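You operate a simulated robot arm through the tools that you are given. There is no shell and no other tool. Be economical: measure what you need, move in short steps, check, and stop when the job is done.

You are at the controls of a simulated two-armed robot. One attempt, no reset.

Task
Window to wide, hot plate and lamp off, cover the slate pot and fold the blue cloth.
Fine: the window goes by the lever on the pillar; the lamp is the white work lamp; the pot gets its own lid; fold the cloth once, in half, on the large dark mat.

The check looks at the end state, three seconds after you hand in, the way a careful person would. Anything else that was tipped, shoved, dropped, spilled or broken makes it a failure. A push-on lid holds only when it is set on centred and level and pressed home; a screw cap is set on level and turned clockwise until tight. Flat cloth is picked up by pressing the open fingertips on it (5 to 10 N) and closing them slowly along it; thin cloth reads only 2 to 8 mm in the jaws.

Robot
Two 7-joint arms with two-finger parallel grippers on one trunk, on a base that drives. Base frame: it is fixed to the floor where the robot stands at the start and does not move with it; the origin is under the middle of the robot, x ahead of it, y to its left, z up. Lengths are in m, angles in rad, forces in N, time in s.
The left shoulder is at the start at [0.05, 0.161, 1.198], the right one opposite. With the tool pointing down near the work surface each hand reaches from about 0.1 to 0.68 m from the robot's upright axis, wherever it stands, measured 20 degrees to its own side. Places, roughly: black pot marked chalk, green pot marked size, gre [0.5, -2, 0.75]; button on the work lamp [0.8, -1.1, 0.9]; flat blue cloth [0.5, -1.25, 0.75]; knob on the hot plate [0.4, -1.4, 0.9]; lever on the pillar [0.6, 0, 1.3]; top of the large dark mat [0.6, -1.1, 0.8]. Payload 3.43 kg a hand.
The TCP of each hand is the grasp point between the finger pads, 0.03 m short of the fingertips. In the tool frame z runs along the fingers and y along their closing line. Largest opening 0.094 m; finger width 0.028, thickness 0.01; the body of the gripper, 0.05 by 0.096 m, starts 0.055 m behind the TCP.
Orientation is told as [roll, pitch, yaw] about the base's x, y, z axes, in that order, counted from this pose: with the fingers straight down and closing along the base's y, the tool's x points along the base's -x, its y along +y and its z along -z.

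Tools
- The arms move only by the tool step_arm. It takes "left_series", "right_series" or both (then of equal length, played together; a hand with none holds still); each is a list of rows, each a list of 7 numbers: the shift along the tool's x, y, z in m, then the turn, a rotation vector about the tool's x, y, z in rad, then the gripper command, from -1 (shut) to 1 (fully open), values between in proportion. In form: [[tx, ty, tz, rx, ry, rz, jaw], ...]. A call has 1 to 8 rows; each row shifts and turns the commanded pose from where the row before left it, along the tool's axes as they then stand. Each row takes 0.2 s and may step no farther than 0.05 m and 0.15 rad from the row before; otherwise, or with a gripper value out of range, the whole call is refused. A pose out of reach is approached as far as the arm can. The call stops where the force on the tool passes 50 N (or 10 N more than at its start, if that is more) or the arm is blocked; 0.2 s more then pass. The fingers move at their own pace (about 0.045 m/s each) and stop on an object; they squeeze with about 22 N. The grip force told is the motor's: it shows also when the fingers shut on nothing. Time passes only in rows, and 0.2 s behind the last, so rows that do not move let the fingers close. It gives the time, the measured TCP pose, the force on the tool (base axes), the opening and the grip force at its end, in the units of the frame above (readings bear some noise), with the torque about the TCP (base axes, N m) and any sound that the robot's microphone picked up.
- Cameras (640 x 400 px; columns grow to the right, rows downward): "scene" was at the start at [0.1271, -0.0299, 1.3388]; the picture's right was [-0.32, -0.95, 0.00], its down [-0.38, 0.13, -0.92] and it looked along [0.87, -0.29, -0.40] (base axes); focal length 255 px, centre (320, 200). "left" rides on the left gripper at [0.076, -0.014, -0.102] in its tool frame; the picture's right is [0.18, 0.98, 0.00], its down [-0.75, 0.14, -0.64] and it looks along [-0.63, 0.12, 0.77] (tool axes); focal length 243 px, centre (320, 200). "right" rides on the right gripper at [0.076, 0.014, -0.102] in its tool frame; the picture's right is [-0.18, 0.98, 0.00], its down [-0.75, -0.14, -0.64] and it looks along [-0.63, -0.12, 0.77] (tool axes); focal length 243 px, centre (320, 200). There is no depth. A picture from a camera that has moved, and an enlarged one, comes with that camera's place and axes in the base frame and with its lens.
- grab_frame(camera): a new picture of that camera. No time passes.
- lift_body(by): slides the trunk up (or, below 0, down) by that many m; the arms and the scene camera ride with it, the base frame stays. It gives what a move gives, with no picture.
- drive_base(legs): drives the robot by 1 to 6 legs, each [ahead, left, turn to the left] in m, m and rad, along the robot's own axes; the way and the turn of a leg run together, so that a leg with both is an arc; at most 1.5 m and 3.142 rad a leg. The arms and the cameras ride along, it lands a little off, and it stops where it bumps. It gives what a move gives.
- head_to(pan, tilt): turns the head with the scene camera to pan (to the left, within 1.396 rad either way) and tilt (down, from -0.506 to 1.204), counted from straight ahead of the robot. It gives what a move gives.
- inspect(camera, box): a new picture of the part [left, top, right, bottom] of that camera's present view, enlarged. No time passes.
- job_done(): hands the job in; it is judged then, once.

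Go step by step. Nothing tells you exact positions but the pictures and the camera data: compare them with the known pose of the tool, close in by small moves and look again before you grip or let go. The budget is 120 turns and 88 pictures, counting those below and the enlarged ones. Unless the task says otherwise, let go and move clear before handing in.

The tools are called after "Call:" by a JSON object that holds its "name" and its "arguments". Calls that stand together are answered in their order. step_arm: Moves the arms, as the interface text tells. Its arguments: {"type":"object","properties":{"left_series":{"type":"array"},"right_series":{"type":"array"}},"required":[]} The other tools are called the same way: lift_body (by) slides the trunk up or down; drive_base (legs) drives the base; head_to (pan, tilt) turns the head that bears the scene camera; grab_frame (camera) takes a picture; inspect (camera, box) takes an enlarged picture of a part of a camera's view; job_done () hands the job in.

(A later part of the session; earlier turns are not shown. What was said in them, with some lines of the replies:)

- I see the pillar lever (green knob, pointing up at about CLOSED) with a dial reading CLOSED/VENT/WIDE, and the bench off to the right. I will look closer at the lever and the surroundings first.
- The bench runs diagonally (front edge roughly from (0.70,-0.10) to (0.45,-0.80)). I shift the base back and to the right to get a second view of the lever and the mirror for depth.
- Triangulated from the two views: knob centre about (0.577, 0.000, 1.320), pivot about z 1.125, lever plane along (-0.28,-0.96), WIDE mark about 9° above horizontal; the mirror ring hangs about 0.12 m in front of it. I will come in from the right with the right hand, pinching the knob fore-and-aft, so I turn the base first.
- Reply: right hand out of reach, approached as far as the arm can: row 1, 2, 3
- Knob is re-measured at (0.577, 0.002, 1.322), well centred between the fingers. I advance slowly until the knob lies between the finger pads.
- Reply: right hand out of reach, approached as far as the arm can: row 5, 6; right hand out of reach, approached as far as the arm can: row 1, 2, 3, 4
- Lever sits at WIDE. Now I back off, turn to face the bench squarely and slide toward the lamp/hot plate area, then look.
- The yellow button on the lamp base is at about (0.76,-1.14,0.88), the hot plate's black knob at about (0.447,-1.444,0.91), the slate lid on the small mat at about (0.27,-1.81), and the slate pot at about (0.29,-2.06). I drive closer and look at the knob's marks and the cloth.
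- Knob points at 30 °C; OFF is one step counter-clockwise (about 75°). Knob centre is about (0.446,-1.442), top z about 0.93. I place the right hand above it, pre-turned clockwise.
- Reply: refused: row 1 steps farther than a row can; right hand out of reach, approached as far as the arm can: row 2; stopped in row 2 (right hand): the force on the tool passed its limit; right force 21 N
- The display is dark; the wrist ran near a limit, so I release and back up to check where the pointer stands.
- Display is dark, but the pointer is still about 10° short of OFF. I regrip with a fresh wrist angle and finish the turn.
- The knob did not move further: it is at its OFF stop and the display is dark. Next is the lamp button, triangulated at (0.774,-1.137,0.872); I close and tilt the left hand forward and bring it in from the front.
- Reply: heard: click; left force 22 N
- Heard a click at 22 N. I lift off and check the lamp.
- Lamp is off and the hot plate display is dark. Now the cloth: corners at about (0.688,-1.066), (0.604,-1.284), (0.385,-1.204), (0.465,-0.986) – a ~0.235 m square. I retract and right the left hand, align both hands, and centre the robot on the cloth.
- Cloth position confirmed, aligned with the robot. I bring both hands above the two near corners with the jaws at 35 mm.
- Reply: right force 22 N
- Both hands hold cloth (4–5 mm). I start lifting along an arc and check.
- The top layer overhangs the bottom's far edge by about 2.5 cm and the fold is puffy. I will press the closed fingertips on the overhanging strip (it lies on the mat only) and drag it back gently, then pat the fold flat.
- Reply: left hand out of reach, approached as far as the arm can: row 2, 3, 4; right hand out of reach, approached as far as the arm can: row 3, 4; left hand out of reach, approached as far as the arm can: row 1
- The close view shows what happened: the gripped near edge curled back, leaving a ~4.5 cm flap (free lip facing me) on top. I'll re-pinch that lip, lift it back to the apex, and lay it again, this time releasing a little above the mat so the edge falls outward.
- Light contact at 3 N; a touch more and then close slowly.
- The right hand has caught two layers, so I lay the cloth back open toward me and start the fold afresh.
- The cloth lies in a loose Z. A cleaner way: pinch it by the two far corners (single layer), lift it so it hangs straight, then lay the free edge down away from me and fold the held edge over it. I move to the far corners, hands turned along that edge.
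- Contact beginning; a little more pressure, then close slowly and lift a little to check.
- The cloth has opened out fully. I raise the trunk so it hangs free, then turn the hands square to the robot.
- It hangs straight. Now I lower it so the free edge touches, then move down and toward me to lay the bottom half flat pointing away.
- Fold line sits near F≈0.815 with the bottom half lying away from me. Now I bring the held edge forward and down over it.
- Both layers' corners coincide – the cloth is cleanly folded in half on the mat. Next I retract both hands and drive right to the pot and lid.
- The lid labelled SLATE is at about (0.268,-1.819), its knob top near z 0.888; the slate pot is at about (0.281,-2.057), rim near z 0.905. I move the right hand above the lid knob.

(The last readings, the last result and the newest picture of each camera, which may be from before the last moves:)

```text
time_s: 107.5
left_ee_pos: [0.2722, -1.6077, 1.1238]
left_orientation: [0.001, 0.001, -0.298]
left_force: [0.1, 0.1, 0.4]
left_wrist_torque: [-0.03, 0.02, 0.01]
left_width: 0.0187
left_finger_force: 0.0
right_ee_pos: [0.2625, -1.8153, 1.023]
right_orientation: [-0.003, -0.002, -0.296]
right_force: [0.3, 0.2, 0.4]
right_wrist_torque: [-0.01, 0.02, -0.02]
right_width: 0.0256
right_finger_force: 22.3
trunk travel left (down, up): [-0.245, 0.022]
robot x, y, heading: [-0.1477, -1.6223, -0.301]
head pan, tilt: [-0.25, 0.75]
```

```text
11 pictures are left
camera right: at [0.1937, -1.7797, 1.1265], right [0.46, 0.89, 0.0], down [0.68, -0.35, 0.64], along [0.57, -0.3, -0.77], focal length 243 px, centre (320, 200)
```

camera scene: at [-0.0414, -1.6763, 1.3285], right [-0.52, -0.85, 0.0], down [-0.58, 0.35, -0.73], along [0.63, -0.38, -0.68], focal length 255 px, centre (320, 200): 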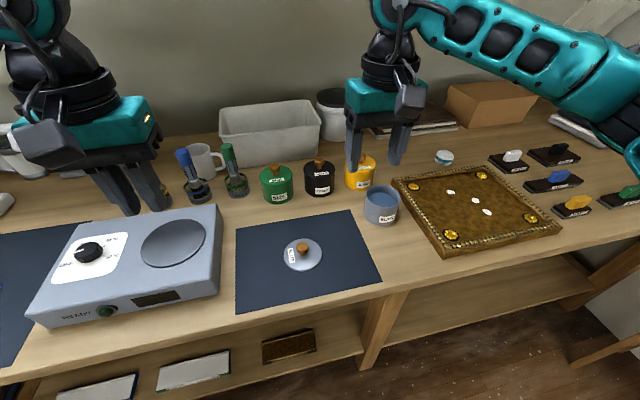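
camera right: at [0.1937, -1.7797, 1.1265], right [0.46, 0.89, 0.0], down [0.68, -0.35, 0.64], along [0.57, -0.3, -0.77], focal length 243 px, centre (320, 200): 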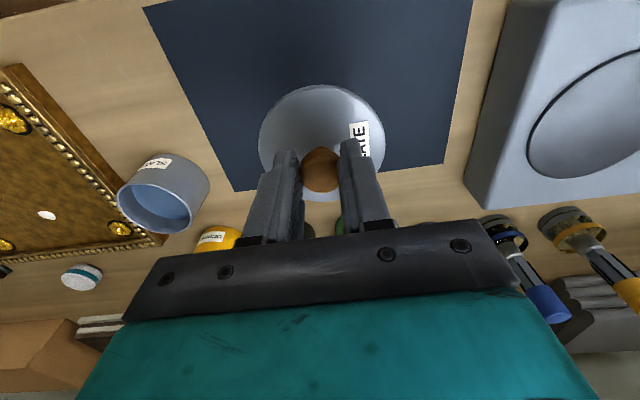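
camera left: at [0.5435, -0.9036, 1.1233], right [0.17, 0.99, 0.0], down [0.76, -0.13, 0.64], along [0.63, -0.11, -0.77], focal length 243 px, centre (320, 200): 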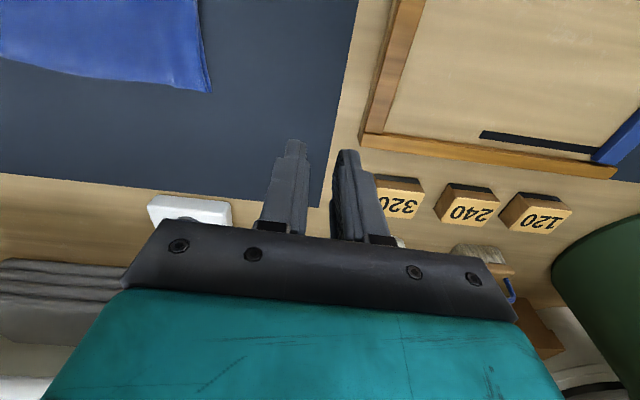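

Call:
{"name": "step_arm", "arguments": {"right_series": [[-0.0138, -0.0362, -0.005, 0, 0, 0, -0.8], [-0.0138, -0.0362, 0, 0, 0, 0, -0.8], [-0.0138, -0.0362, 0, 0, 0, 0, -0.8], [-0.0138, -0.0362, 0, 0, 0, 0, -0.8], [-0.0138, -0.0362, 0, 0, 0, 0, -0.8], [-0.0136, -0.036, 0, 0, 0, 0, -0.8], [0, 0, 0, 0, 0, 0, -0.8]]}}

Call:
{"name": "grab_frame", "arguments": {"camera": "right"}}

Call:
{"name": "inspect", "arguments": {"camera": "scene", "box": [300, 110, 480, 240]}}

```text
time_s: 109.1
left_ee_pos: [0.2723, -1.6063, 1.1246]
left_orientation: [0.0, 0.0, -0.297]
left_force: [0.1, 0.1, 0.1]
left_wrist_torque: [0.04, 0.01, -0.02]
left_width: 0.0191
left_finger_force: 0.0
right_ee_pos: [0.2811, -2.0491, 1.0309]
right_orientation: [-0.001, -0.003, -0.294]
right_force: [0.4, 0.4, -0.6]
right_wrist_torque: [0.0, 0.02, 0.02]
right_width: 0.0252
right_finger_force: 22.1
trunk travel left (down, up): [-0.245, 0.022]
robot x, y, heading: [-0.1493, -1.6207, -0.292]
head pan, tilt: [-0.25, 0.75]
```

```text
10 pictures are left
camera right: at [0.2125, -2.0123, 1.1328], right [0.46, 0.89, 0.0], down [0.68, -0.35, 0.64], along [0.57, -0.3, -0.77], focal length 243 px, centre (320, 200)
```

right: 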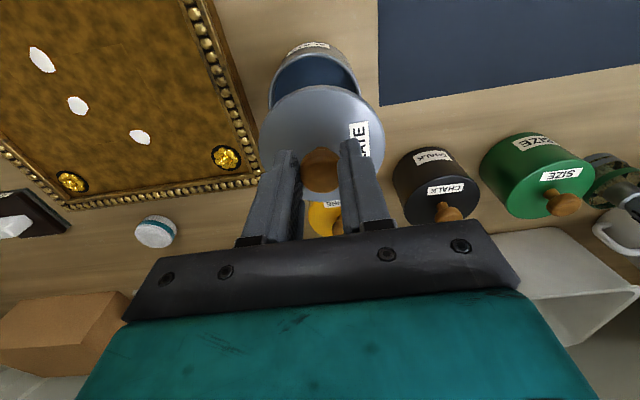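

```text
3.08 times, centred on (390, 175) of scene
camera zoom: at [-0.0414, -1.6762, 1.3285], right [-0.52, -0.85, 0.0], down [-0.58, 0.35, -0.73], along [0.62, -0.38, -0.68], focal length 786 px, centre (105, 277)
```

zoom: 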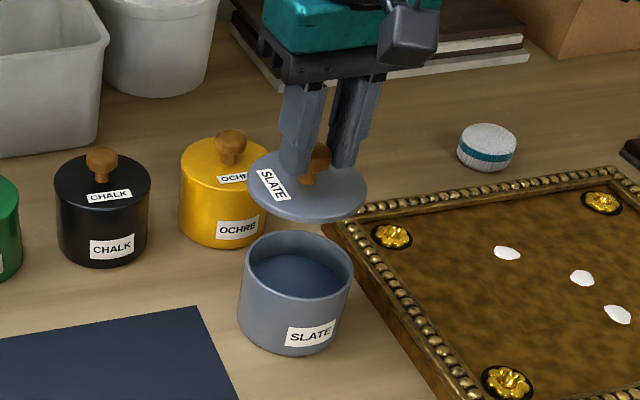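

Call:
{"name": "step_arm", "arguments": {"right_series": [[0.001, -0.0055, 0.02, 0, 0, 0, -0.8], [0, 0, 0.02, 0, 0, 0, -0.8], [0, 0, 0.014, 0, 0, 0, -0.8], [0, 0, 0, 0, 0, 0, -0.8]]}}

Call:
{"name": "inspect", "arguments": {"camera": "scene", "box": [330, 140, 440, 230]}}

Call:
{"name": "inspect", "arguments": {"camera": "right", "box": [220, 20, 420, 220]}}

```text
time_s: 110.1
left_ee_pos: [0.2736, -1.6071, 1.1246]
left_orientation: [0.0, 0.001, -0.295]
left_force: [0.7, 0.2, 0.3]
left_wrist_torque: [0.01, -0.01, 0.0]
left_width: 0.0185
left_finger_force: 0.0
right_ee_pos: [0.2783, -2.0528, 0.9747]
right_orientation: [-0.001, -0.003, -0.295]
right_force: [0.7, -0.4, -0.6]
right_wrist_torque: [0.01, 0.01, -0.02]
right_width: 0.0257
right_finger_force: 22.4
trunk travel left (down, up): [-0.245, 0.022]
robot x, y, heading: [-0.1498, -1.6208, -0.296]
head pan, tilt: [-0.25, 0.75]
```

```text
4.44 times, centred on (385, 185) of scene
camera zoom: at [-0.0414, -1.6763, 1.3285], right [-0.52, -0.85, 0.0], down [-0.58, 0.35, -0.73], along [0.62, -0.38, -0.68], focal length 1135 px, centre (31, 267)
```

zoom: 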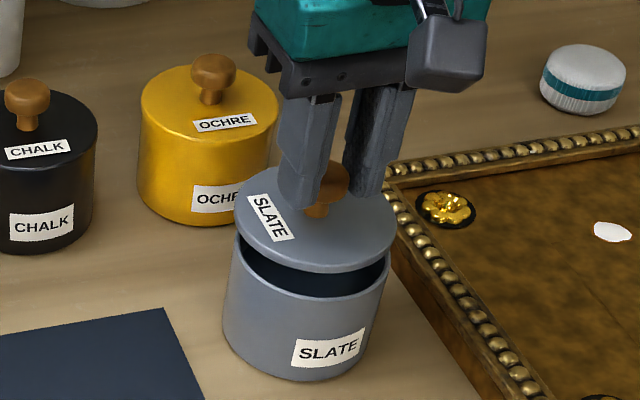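

```text
2.00 times, centred on (320, 120) of right
camera zoom: at [0.2093, -2.0169, 1.0769], right [0.46, 0.89, 0.0], down [0.68, -0.35, 0.64], along [0.57, -0.3, -0.77], focal length 485 px, centre (320, 360)
```

zoom: 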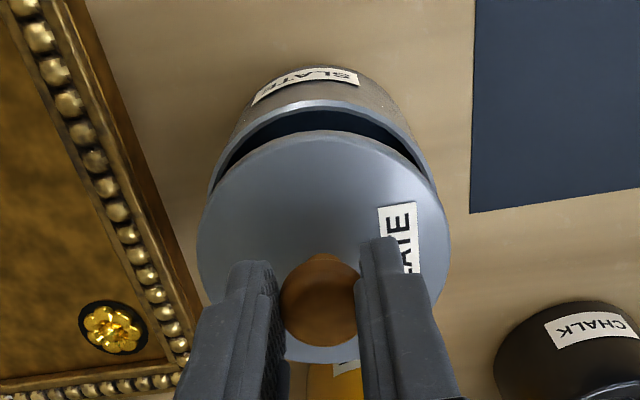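

Call:
{"name": "step_arm", "arguments": {"right_series": [[-0.0015, -0.0005, 0.008, 0, 0, 0, -0.8], [0, 0, 0.005, 0, 0, 0, -0.8], [0, 0, 0.003, 0, 0, 0, -0.8]]}}

```text
time_s: 110.9
left_ee_pos: [0.2723, -1.6068, 1.1241]
left_orientation: [0.0, -0.001, -0.296]
left_force: [-0.4, -0.3, 1.4]
left_wrist_torque: [0.0, 0.0, 0.03]
left_width: 0.0188
left_finger_force: 0.0
right_ee_pos: [0.2781, -2.0552, 0.9581]
right_orientation: [0.0, -0.001, -0.296]
right_force: [-1.0, 0.2, 0.0]
right_wrist_torque: [-0.03, -0.03, -0.03]
right_width: 0.0255
right_finger_force: 22.0
trunk travel left (down, up): [-0.245, 0.022]
robot x, y, heading: [-0.1499, -1.6203, -0.295]
head pan, tilt: [-0.25, 0.75]
```

Call:
{"name": "step_arm", "arguments": {"right_series": [[0, 0, 0.003, 0, 0, 0, -0.8], [0, 0, 0.002, 0, 0, 0, -0.8]]}}

Call:
{"name": "inspect", "arguments": {"camera": "scene", "box": [340, 150, 430, 230]}}

```text
time_s: 111.5
left_ee_pos: [0.271, -1.6076, 1.1251]
left_orientation: [-0.003, -0.001, -0.297]
left_force: [-0.6, -0.6, -0.3]
left_wrist_torque: [-0.01, 0.0, -0.01]
left_width: 0.019
left_finger_force: 0.1
right_ee_pos: [0.2785, -2.0547, 0.9579]
right_orientation: [0.001, -0.012, -0.298]
right_force: [-1.7, -3.0, 24.3]
right_wrist_torque: [-0.15, -0.02, -0.03]
right_width: 0.0258
right_finger_force: 21.9
trunk travel left (down, up): [-0.245, 0.022]
robot x, y, heading: [-0.148, -1.6223, -0.297]
head pan, tilt: [-0.25, 0.75]
```

```text
5.00 times, centred on (385, 190) of scene
camera zoom: at [-0.0436, -1.6749, 1.3292], right [-0.52, -0.85, 0.0], down [-0.58, 0.35, -0.73], along [0.63, -0.38, -0.68], focal length 1277 px, centre (-5, 250)
```

zoom: 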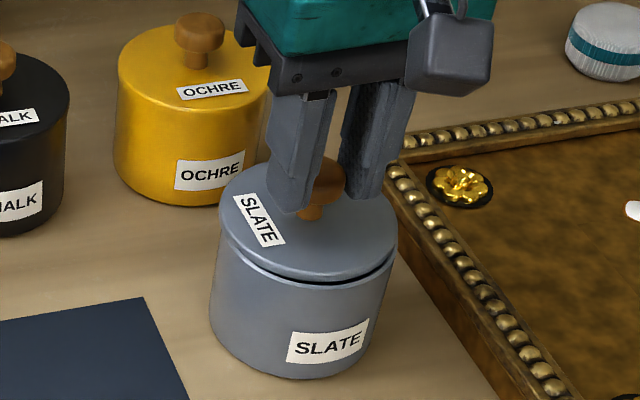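

Call:
{"name": "step_arm", "arguments": {"right_series": [[0, 0, -0.003, 0, 0, 0, -0.8], [0, 0.002, 0, 0, 0, 0, -0.8], [0, 0, 0.003, 0, 0, 0, -0.8], [0, 0, 0.002, 0, 0, 0, -0.8]]}}

Call:
{"name": "inspect", "arguments": {"camera": "right", "box": [230, 40, 410, 200]}}

```text
time_s: 112.5
left_ee_pos: [0.271, -1.6067, 1.1247]
left_orientation: [0.001, -0.001, -0.297]
left_force: [-0.5, 0.4, -0.1]
left_wrist_torque: [0.01, -0.03, 0.02]
left_width: 0.0188
left_finger_force: 0.2
right_ee_pos: [0.2774, -2.0529, 0.9525]
right_orientation: [-0.002, -0.007, -0.298]
right_force: [-1.0, -12.2, 24.5]
right_wrist_torque: [-0.47, -0.13, -0.11]
right_width: 0.0256
right_finger_force: 22.2
trunk travel left (down, up): [-0.245, 0.022]
robot x, y, heading: [-0.1509, -1.6222, -0.29]
head pan, tilt: [-0.25, 0.75]
```

```text
2.50 times, centred on (320, 120) of right
camera zoom: at [0.2086, -2.016, 1.0556], right [0.46, 0.89, 0.0], down [0.67, -0.35, 0.65], along [0.57, -0.3, -0.76], focal length 606 px, centre (320, 400)
```

zoom: 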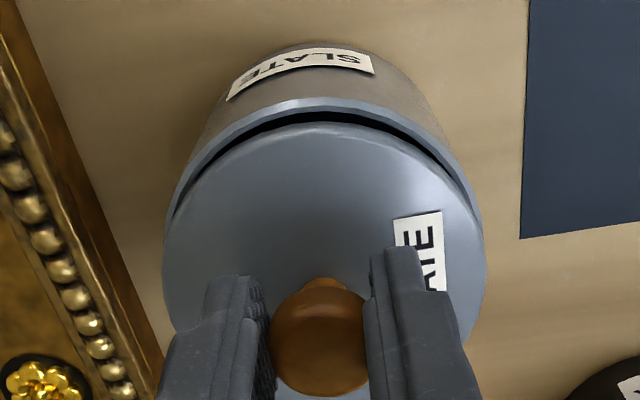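

Call:
{"name": "step_arm", "arguments": {"right_series": [[0.0015, -0.0015, -0.001, 0, 0, 0, -0.8], [0, 0, 0.002, 0, 0, 0, -0.8], [0, 0, 0.0015, 0, 0, 0, -0.8]]}}

```text
time_s: 113.3
left_ee_pos: [0.2711, -1.6066, 1.1257]
left_orientation: [-0.001, -0.001, -0.298]
left_force: [0.7, 0.2, 0.0]
left_wrist_torque: [0.0, 0.05, 0.03]
left_width: 0.019
left_finger_force: 0.0
right_ee_pos: [0.2784, -2.0524, 0.9502]
right_orientation: [-0.001, -0.009, -0.297]
right_force: [0.0, -12.6, 23.8]
right_wrist_torque: [-0.39, -0.11, -0.04]
right_width: 0.0256
right_finger_force: 22.4
trunk travel left (down, up): [-0.245, 0.022]
robot x, y, heading: [-0.1498, -1.6161, -0.294]
head pan, tilt: [-0.25, 0.75]
```

Call:
{"name": "step_arm", "arguments": {"right_series": [[0, -0.002, 0, 0, 0, 0, -0.8], [0, 0, 0.002, 0, 0, 0, -0.8], [0, 0, 0.002, 0, 0, 0, -0.8]]}}

Call:
{"name": "inspect", "arguments": {"camera": "scene", "box": [340, 150, 430, 230]}}

```text
time_s: 114.1
left_ee_pos: [0.271, -1.6052, 1.1244]
left_orientation: [-0.002, -0.002, -0.297]
left_force: [-0.1, 0.5, 0.3]
left_wrist_torque: [0.0, 0.0, -0.04]
left_width: 0.0188
left_finger_force: 0.1
right_ee_pos: [0.2768, -2.0538, 0.9468]
right_orientation: [0.0, -0.006, -0.294]
right_force: [-0.6, -3.2, 24.5]
right_wrist_torque: [-0.09, -0.15, -0.02]
right_width: 0.0257
right_finger_force: 22.0
trunk travel left (down, up): [-0.245, 0.022]
robot x, y, heading: [-0.153, -1.6174, -0.305]
head pan, tilt: [-0.25, 0.75]
```

```text
5.00 times, centred on (385, 190) of scene
camera zoom: at [-0.0433, -1.6748, 1.3289], right [-0.52, -0.85, 0.0], down [-0.58, 0.35, -0.73], along [0.63, -0.38, -0.68], focal length 1277 px, centre (-5, 250)
```

zoom: 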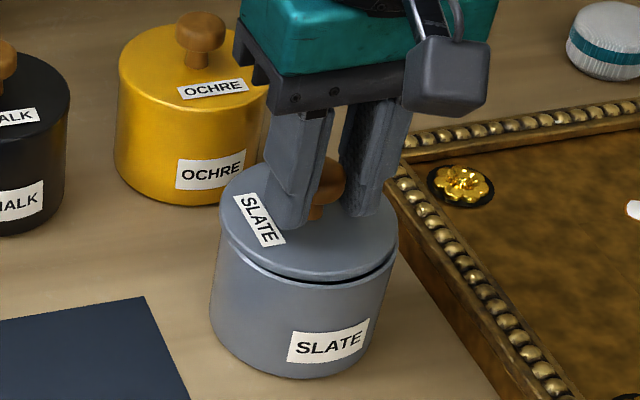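

Call:
{"name": "step_arm", "arguments": {"right_series": [[0, 0, -0.006, 0, 0, 0, -1], [0, 0, -0.008, 0, 0, 0, -1], [0, 0, 0, 0, 0, 0, -1]]}}

Call:
{"name": "inspect", "arguments": {"camera": "scene", "box": [340, 150, 430, 230]}}

```text
time_s: 114.9
left_ee_pos: [0.2727, -1.6076, 1.1237]
left_orientation: [0.0, 0.001, -0.297]
left_force: [-0.4, 0.3, -0.7]
left_wrist_torque: [0.01, -0.01, 0.0]
left_width: 0.0187
left_finger_force: 0.0
right_ee_pos: [0.2778, -2.0559, 0.9572]
right_orientation: [-0.002, 0.0, -0.296]
right_force: [0.8, -0.3, -0.7]
right_wrist_torque: [-0.01, 0.04, 0.01]
right_width: 0.0258
right_finger_force: 22.0
trunk travel left (down, up): [-0.245, 0.022]
robot x, y, heading: [-0.1487, -1.6228, -0.296]
head pan, tilt: [-0.25, 0.75]
```

```text
5.00 times, centred on (385, 190) of scene
camera zoom: at [-0.0413, -1.6764, 1.3284], right [-0.52, -0.85, 0.0], down [-0.58, 0.35, -0.73], along [0.62, -0.38, -0.68], focal length 1277 px, centre (-5, 250)
```

zoom: 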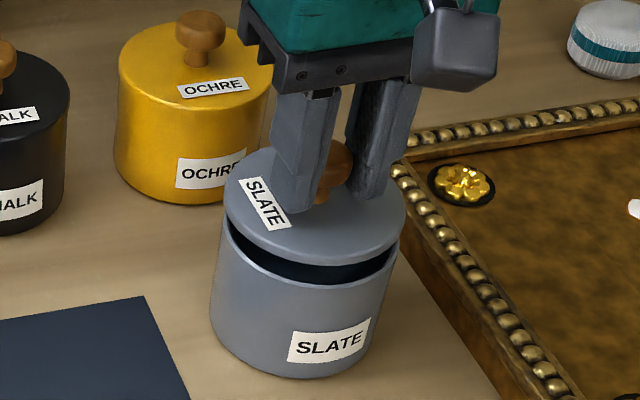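

Call:
{"name": "step_arm", "arguments": {"right_series": [[0, 0, 0.006, 0, 0, 0, -1], [0, 0, 0.004, 0, 0, 0, -1], [0, 0, 0.002, 0, 0, 0, -1], [0, 0, 0.002, 0, 0, 0, -1]]}}

```text
time_s: 115.9
left_ee_pos: [0.2716, -1.6062, 1.1258]
left_orientation: [-0.003, -0.001, -0.297]
left_force: [0.1, 0.2, 0.4]
left_wrist_torque: [0.0, -0.01, 0.0]
left_width: 0.0186
left_finger_force: 0.0
right_ee_pos: [0.2778, -2.0552, 0.9467]
right_orientation: [0.0, -0.008, -0.296]
right_force: [-3.6, -0.5, 16.0]
right_wrist_torque: [-0.03, 0.15, -0.04]
right_width: 0.0252
right_finger_force: 21.3
trunk travel left (down, up): [-0.245, 0.022]
robot x, y, heading: [-0.1506, -1.6189, -0.294]
head pan, tilt: [-0.25, 0.75]
```

Call:
{"name": "step_arm", "arguments": {"right_series": [[0, 0, 0.003, 0, 0, 0, -1], [0, 0, 0.003, 0, 0, 0, -1]]}}

```text
time_s: 116.5
left_ee_pos: [0.2711, -1.6046, 1.1254]
left_orientation: [-0.001, -0.004, -0.296]
left_force: [0.4, 0.1, -0.6]
left_wrist_torque: [0.01, 0.01, -0.01]
left_width: 0.0191
left_finger_force: 0.1
right_ee_pos: [0.2783, -2.0559, 0.9435]
right_orientation: [0.002, -0.013, -0.298]
right_force: [-4.1, -5.3, 35.6]
right_wrist_torque: [-0.18, -0.1, -0.09]
right_width: 0.0258
right_finger_force: 22.1
trunk travel left (down, up): [-0.245, 0.022]
robot x, y, heading: [-0.1525, -1.6197, -0.3]
head pan, tilt: [-0.25, 0.75]
```

Call:
{"name": "step_arm", "arguments": {"right_series": [[0, 0, 0.002, 0, 0.01, 0, -1], [0, 0, 0.003, 0, 0, 0, -1]]}}

Call:
{"name": "inspect", "arguments": {"camera": "scene", "box": [340, 150, 430, 230]}}

```text
time_s: 117.2
left_ee_pos: [0.2713, -1.6066, 1.1238]
left_orientation: [-0.004, -0.001, -0.297]
left_force: [-0.1, -0.9, -0.6]
left_wrist_torque: [0.03, -0.03, 0.0]
left_width: 0.0189
left_finger_force: 0.2
right_ee_pos: [0.2808, -2.057, 0.9446]
right_orientation: [0.004, -0.013, -0.3]
right_force: [-5.2, 1.2, 17.9]
right_wrist_torque: [-0.14, 0.34, -0.06]
right_width: 0.0255
right_finger_force: 22.0
trunk travel left (down, up): [-0.245, 0.022]
robot x, y, heading: [-0.148, -1.621, -0.297]
head pan, tilt: [-0.25, 0.75]
stopped in row 2 (right hand): the force on the tool passed its limit (the readings are from after the stop); the commanded pose is now the measured one
```

```text
5.00 times, centred on (385, 190) of scene
camera zoom: at [-0.0425, -1.6753, 1.3281], right [-0.52, -0.85, 0.0], down [-0.58, 0.35, -0.73], along [0.62, -0.38, -0.68], focal length 1277 px, centre (-5, 250)
```

zoom: 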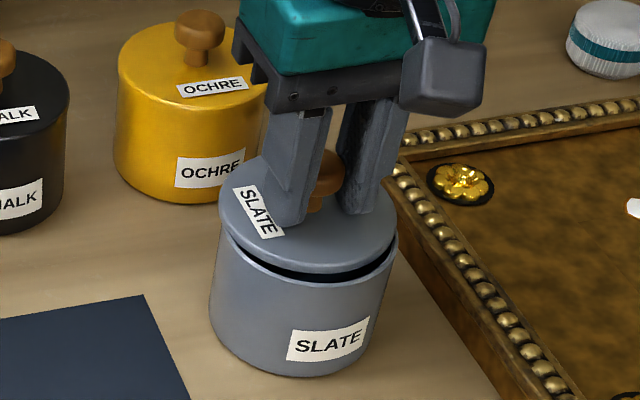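

The lid sits about 6 mm too far from me, judging by the front gap. I lift it slightly, shift it back toward me, level it and feel for the seat.

Call:
{"name": "step_arm", "arguments": {"right_series": [[0, 0, -0.006, 0, 0, 0, -1], [0, 0, -0.008, 0.004, 0.013, 0, -1], [0.006, 0.004, 0, 0, 0, 0, -1], [0, 0, 0, 0, 0, 0, -1]]}}

Call:
{"name": "inspect", "arguments": {"camera": "right", "box": [230, 40, 410, 200]}}

```text
time_s: 118.2
left_ee_pos: [0.2732, -1.6075, 1.1241]
left_orientation: [0.001, -0.001, -0.298]
left_force: [0.8, -0.1, -0.3]
left_wrist_torque: [0.0, 0.01, 0.03]
left_width: 0.019
left_finger_force: 0.0
right_ee_pos: [0.2763, -2.0502, 0.9538]
right_orientation: [-0.002, 0.004, -0.298]
right_force: [0.5, -0.9, 0.3]
right_wrist_torque: [0.02, -0.01, 0.04]
right_width: 0.0258
right_finger_force: 21.9
trunk travel left (down, up): [-0.245, 0.022]
robot x, y, heading: [-0.1482, -1.6175, -0.298]
head pan, tilt: [-0.25, 0.75]
```

```text
2.50 times, centred on (320, 120) of right
camera zoom: at [0.2076, -2.0145, 1.0566], right [0.46, 0.89, 0.0], down [0.68, -0.36, 0.64], along [0.56, -0.3, -0.77], focal length 606 px, centre (320, 400)
```

zoom: 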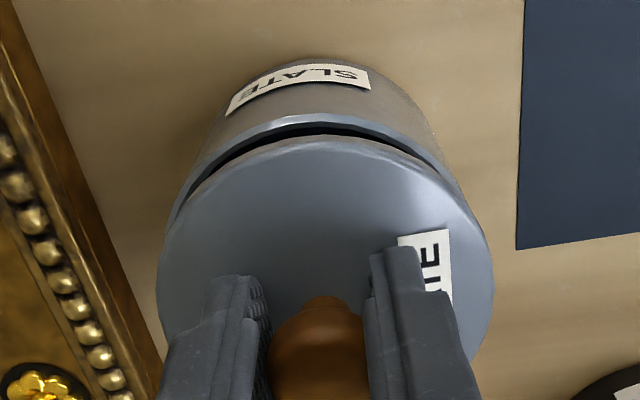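

Call:
{"name": "step_arm", "arguments": {"right_series": [[0, 0, 0.004, 0, 0, 0, -1], [0, 0, 0.003, 0, 0, 0, -1], [0, 0, 0.002, 0, 0, 0, -1], [0, 0, 0.002, 0, 0, 0, -1]]}}

```text
time_s: 119.2
left_ee_pos: [0.2727, -1.6062, 1.1241]
left_orientation: [0.001, 0.001, -0.297]
left_force: [0.3, -0.3, -0.8]
left_wrist_torque: [-0.01, 0.0, -0.02]
left_width: 0.0185
left_finger_force: 0.1
right_ee_pos: [0.2744, -2.0521, 0.9447]
right_orientation: [0.0, 0.001, -0.3]
right_force: [-0.9, 0.2, 6.1]
right_wrist_torque: [-0.08, -0.2, 0.03]
right_width: 0.0255
right_finger_force: 22.1
trunk travel left (down, up): [-0.245, 0.022]
robot x, y, heading: [-0.1533, -1.6195, -0.294]
head pan, tilt: [-0.25, 0.75]
```

Call:
{"name": "step_arm", "arguments": {"right_series": [[0, 0, 0.002, 0, 0, 0, -1], [0, 0, 0.002, 0, 0, 0, -1]]}}

```text
time_s: 119.8
left_ee_pos: [0.2697, -1.6057, 1.1259]
left_orientation: [0.001, -0.001, -0.296]
left_force: [0.4, -0.3, 0.0]
left_wrist_torque: [-0.03, 0.0, 0.02]
left_width: 0.0188
left_finger_force: 0.2
right_ee_pos: [0.2746, -2.0501, 0.9434]
right_orientation: [-0.001, -0.002, -0.3]
right_force: [-4.4, -1.6, 25.6]
right_wrist_torque: [-0.13, -0.67, -0.01]
right_width: 0.0252
right_finger_force: 22.1
trunk travel left (down, up): [-0.245, 0.022]
robot x, y, heading: [-0.1486, -1.6224, -0.297]
head pan, tilt: [-0.25, 0.75]
```

Call:
{"name": "step_arm", "arguments": {"right_series": [[0, 0, -0.002, 0, 0, 0, -0.8], [0, 0, 0, 0, 0, 0, -0.4], [0, 0, 0, 0, 0, 0, 0], [0, 0, -0.01, 0, 0, 0, 0.1], [0, 0, -0.03, 0, 0, 0, 0.1], [0, 0, -0.04, 0, 0, 0, 0.1], [0, 0, -0.03, 0, 0, 0, -0.5], [0, 0, 0, 0, 0, 0, -1]]}}

Call:
{"name": "inspect", "arguments": {"camera": "scene", "box": [340, 150, 430, 230]}}

```text
time_s: 121.6
left_ee_pos: [0.2738, -1.6078, 1.1245]
left_orientation: [0.001, 0.0, -0.295]
left_force: [0.2, 0.1, 0.1]
left_wrist_torque: [-0.02, 0.0, -0.02]
left_width: 0.0187
left_finger_force: 0.0
right_ee_pos: [0.2746, -2.0507, 1.0524]
right_orientation: [-0.001, 0.005, -0.298]
right_force: [-0.2, 0.2, 0.7]
right_wrist_torque: [-0.02, 0.01, 0.01]
right_width: 0.0003
right_finger_force: 0.1
trunk travel left (down, up): [-0.245, 0.022]
robot x, y, heading: [-0.1524, -1.6181, -0.298]
head pan, tilt: [-0.25, 0.75]
heard: snap
```

```text
5.00 times, centred on (385, 190) of scene
camera zoom: at [-0.0414, -1.6765, 1.3285], right [-0.52, -0.85, 0.0], down [-0.58, 0.35, -0.73], along [0.62, -0.38, -0.68], focal length 1277 px, centre (-5, 250)
```

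zoom: 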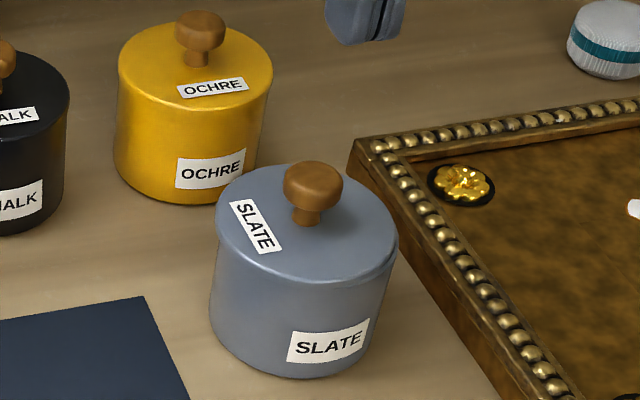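

A snap was heard and the lid now sits flush. I press gently straight down on its knob with closed fingers to make sure it is home.

Call:
{"name": "step_arm", "arguments": {"right_series": [[0, 0, 0.04, 0, 0, 0, -1], [0, 0, 0.025, 0, 0, 0, -1], [0, 0, 0.004, 0, 0, 0, -1], [0, 0, 0.003, 0, 0, 0, -1]]}}

```text
time_s: 122.6
left_ee_pos: [0.273, -1.6074, 1.1254]
left_orientation: [0.0, 0.0, -0.296]
left_force: [-0.8, -0.2, -0.8]
left_wrist_torque: [-0.03, -0.01, -0.02]
left_width: 0.0188
left_finger_force: 0.1
right_ee_pos: [0.2753, -2.0524, 0.979]
right_orientation: [0.0, 0.005, -0.298]
right_force: [-0.4, 0.2, 0.3]
right_wrist_torque: [-0.02, 0.04, 0.01]
right_width: 0.0
right_finger_force: 22.0
trunk travel left (down, up): [-0.245, 0.022]
robot x, y, heading: [-0.1505, -1.6217, -0.295]
head pan, tilt: [-0.25, 0.75]
```

Call:
{"name": "step_arm", "arguments": {"right_series": [[0, 0, 0.003, 0, 0, 0, -1], [0, 0, 0.003, 0, 0, 0, -1]]}}

```text
time_s: 123.2
left_ee_pos: [0.2725, -1.6073, 1.1241]
left_orientation: [-0.002, 0.002, -0.298]
left_force: [0.8, -0.3, 1.1]
left_wrist_torque: [-0.03, 0.03, 0.0]
left_width: 0.0188
left_finger_force: 0.1
right_ee_pos: [0.2754, -2.0517, 0.9742]
right_orientation: [-0.003, 0.006, -0.297]
right_force: [0.1, 0.0, -0.1]
right_wrist_torque: [0.01, 0.01, 0.0]
right_width: 0.0002
right_finger_force: 22.0
trunk travel left (down, up): [-0.245, 0.022]
robot x, y, heading: [-0.1491, -1.6249, -0.296]
head pan, tilt: [-0.25, 0.75]
```

Call:
{"name": "step_arm", "arguments": {"right_series": [[0, 0, 0.002, 0, 0, 0, -1], [0, 0, 0.002, 0, 0, 0, -1], [0, 0, 0.001, 0, 0, 0, -1]]}}

```text
time_s: 124.0
left_ee_pos: [0.2725, -1.6076, 1.1247]
left_orientation: [0.0, 0.0, -0.295]
left_force: [-0.5, 0.1, -1.1]
left_wrist_torque: [-0.02, 0.02, 0.02]
left_width: 0.0187
left_finger_force: 0.0
right_ee_pos: [0.2754, -2.0518, 0.9686]
right_orientation: [-0.003, 0.005, -0.298]
right_force: [1.5, -0.9, 3.8]
right_wrist_torque: [-0.09, -0.07, 0.04]
right_width: 0.0002
right_finger_force: 22.3
trunk travel left (down, up): [-0.245, 0.022]
robot x, y, heading: [-0.1491, -1.6225, -0.299]
head pan, tilt: [-0.25, 0.75]
```

Call:
{"name": "step_arm", "arguments": {"right_series": [[0, 0, 0.002, 0, 0, 0, -1], [0, 0, 0.002, 0, 0, 0, -1], [0, 0, 0.001, 0, 0, 0, -1]]}}

```text
time_s: 124.8
left_ee_pos: [0.2711, -1.6047, 1.1261]
left_orientation: [-0.002, -0.005, -0.295]
left_force: [0.0, -0.4, 0.3]
left_wrist_torque: [-0.01, -0.02, 0.03]
left_width: 0.0187
left_finger_force: 0.1
right_ee_pos: [0.2753, -2.0524, 0.9693]
right_orientation: [-0.002, -0.004, -0.298]
right_force: [0.0, -4.1, 32.7]
right_wrist_torque: [-0.14, 0.02, 0.04]
right_width: 0.0
right_finger_force: 22.5
trunk travel left (down, up): [-0.245, 0.022]
robot x, y, heading: [-0.1531, -1.6215, -0.297]
head pan, tilt: [-0.25, 0.75]
```

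The lid does not yield at 33 N, so it is fully home. I lift off, retract and take a last overall look.

Call:
{"name": "step_arm", "arguments": {"right_series": [[0, 0, -0.02, 0, 0, 0, -1], [0, 0, -0.05, 0, 0, 0, -1], [0, 0, -0.05, 0, 0, 0, -1], [0.04, 0, -0.02, 0, 0, 0, -1], [0.04, 0, 0, 0, 0, 0, -1]]}}

Call:
{"name": "head_to", "arguments": {"pan": 0.1, "tilt": 0.6}}

Call:
{"name": "grab_frame", "arguments": {"camera": "scene"}}

```text
time_s: 126.0
left_ee_pos: [0.2724, -1.6069, 1.1237]
left_orientation: [0.0, -0.002, -0.299]
left_force: [0.1, -0.5, -0.4]
left_wrist_torque: [0.02, 0.02, 0.0]
left_width: 0.0189
left_finger_force: 0.0
right_ee_pos: [0.1991, -2.0272, 1.1044]
right_orientation: [-0.001, 0.004, -0.298]
right_force: [-0.1, 0.2, 0.4]
right_wrist_torque: [-0.01, 0.02, 0.0]
right_width: 0.0001
right_finger_force: 21.9
trunk travel left (down, up): [-0.245, 0.022]
robot x, y, heading: [-0.1501, -1.62, -0.294]
head pan, tilt: [-0.25, 0.75]
```

```text
time_s: 126.8
left_ee_pos: [0.2734, -1.6069, 1.1246]
left_orientation: [-0.001, 0.0, -0.297]
left_force: [-0.5, -0.2, 0.7]
left_wrist_torque: [-0.01, -0.02, -0.03]
left_width: 0.0188
left_finger_force: 0.1
right_ee_pos: [0.1991, -2.0271, 1.1042]
right_orientation: [-0.002, 0.004, -0.298]
right_force: [-0.2, 0.4, -0.4]
right_wrist_torque: [0.01, -0.01, 0.0]
right_width: 0.0002
right_finger_force: 22.2
trunk travel left (down, up): [-0.245, 0.022]
robot x, y, heading: [-0.1489, -1.6203, -0.299]
head pan, tilt: [0.099, 0.6]
```

```text
refused: no pictures are left
```

No pictures remain, but all five results were checked as I went and both hands are clear, so I hand in.

Call:
{"name": "job_done", "arguments": {}}

```text
The job is handed in.
```

All five tasks are done and the job is handed in:
- **Window:** the lever is at WIDE.
- **Hot plate:** off. The display is dark and the knob is at its stop, though the pointer looked about 10° short of the OFF mark and would not turn further.
- **Lamp:** off.
- **Cloth:** the blue cloth is folded once in half on the large dark mat. It took a second attempt, and the corners meet.
- **Pot:** the slate pot has its own lid on. I heard it snap and it held firm when pressed.

I ran out of pictures before a final overall look, so nothing was photographed after I pressed the lid down.
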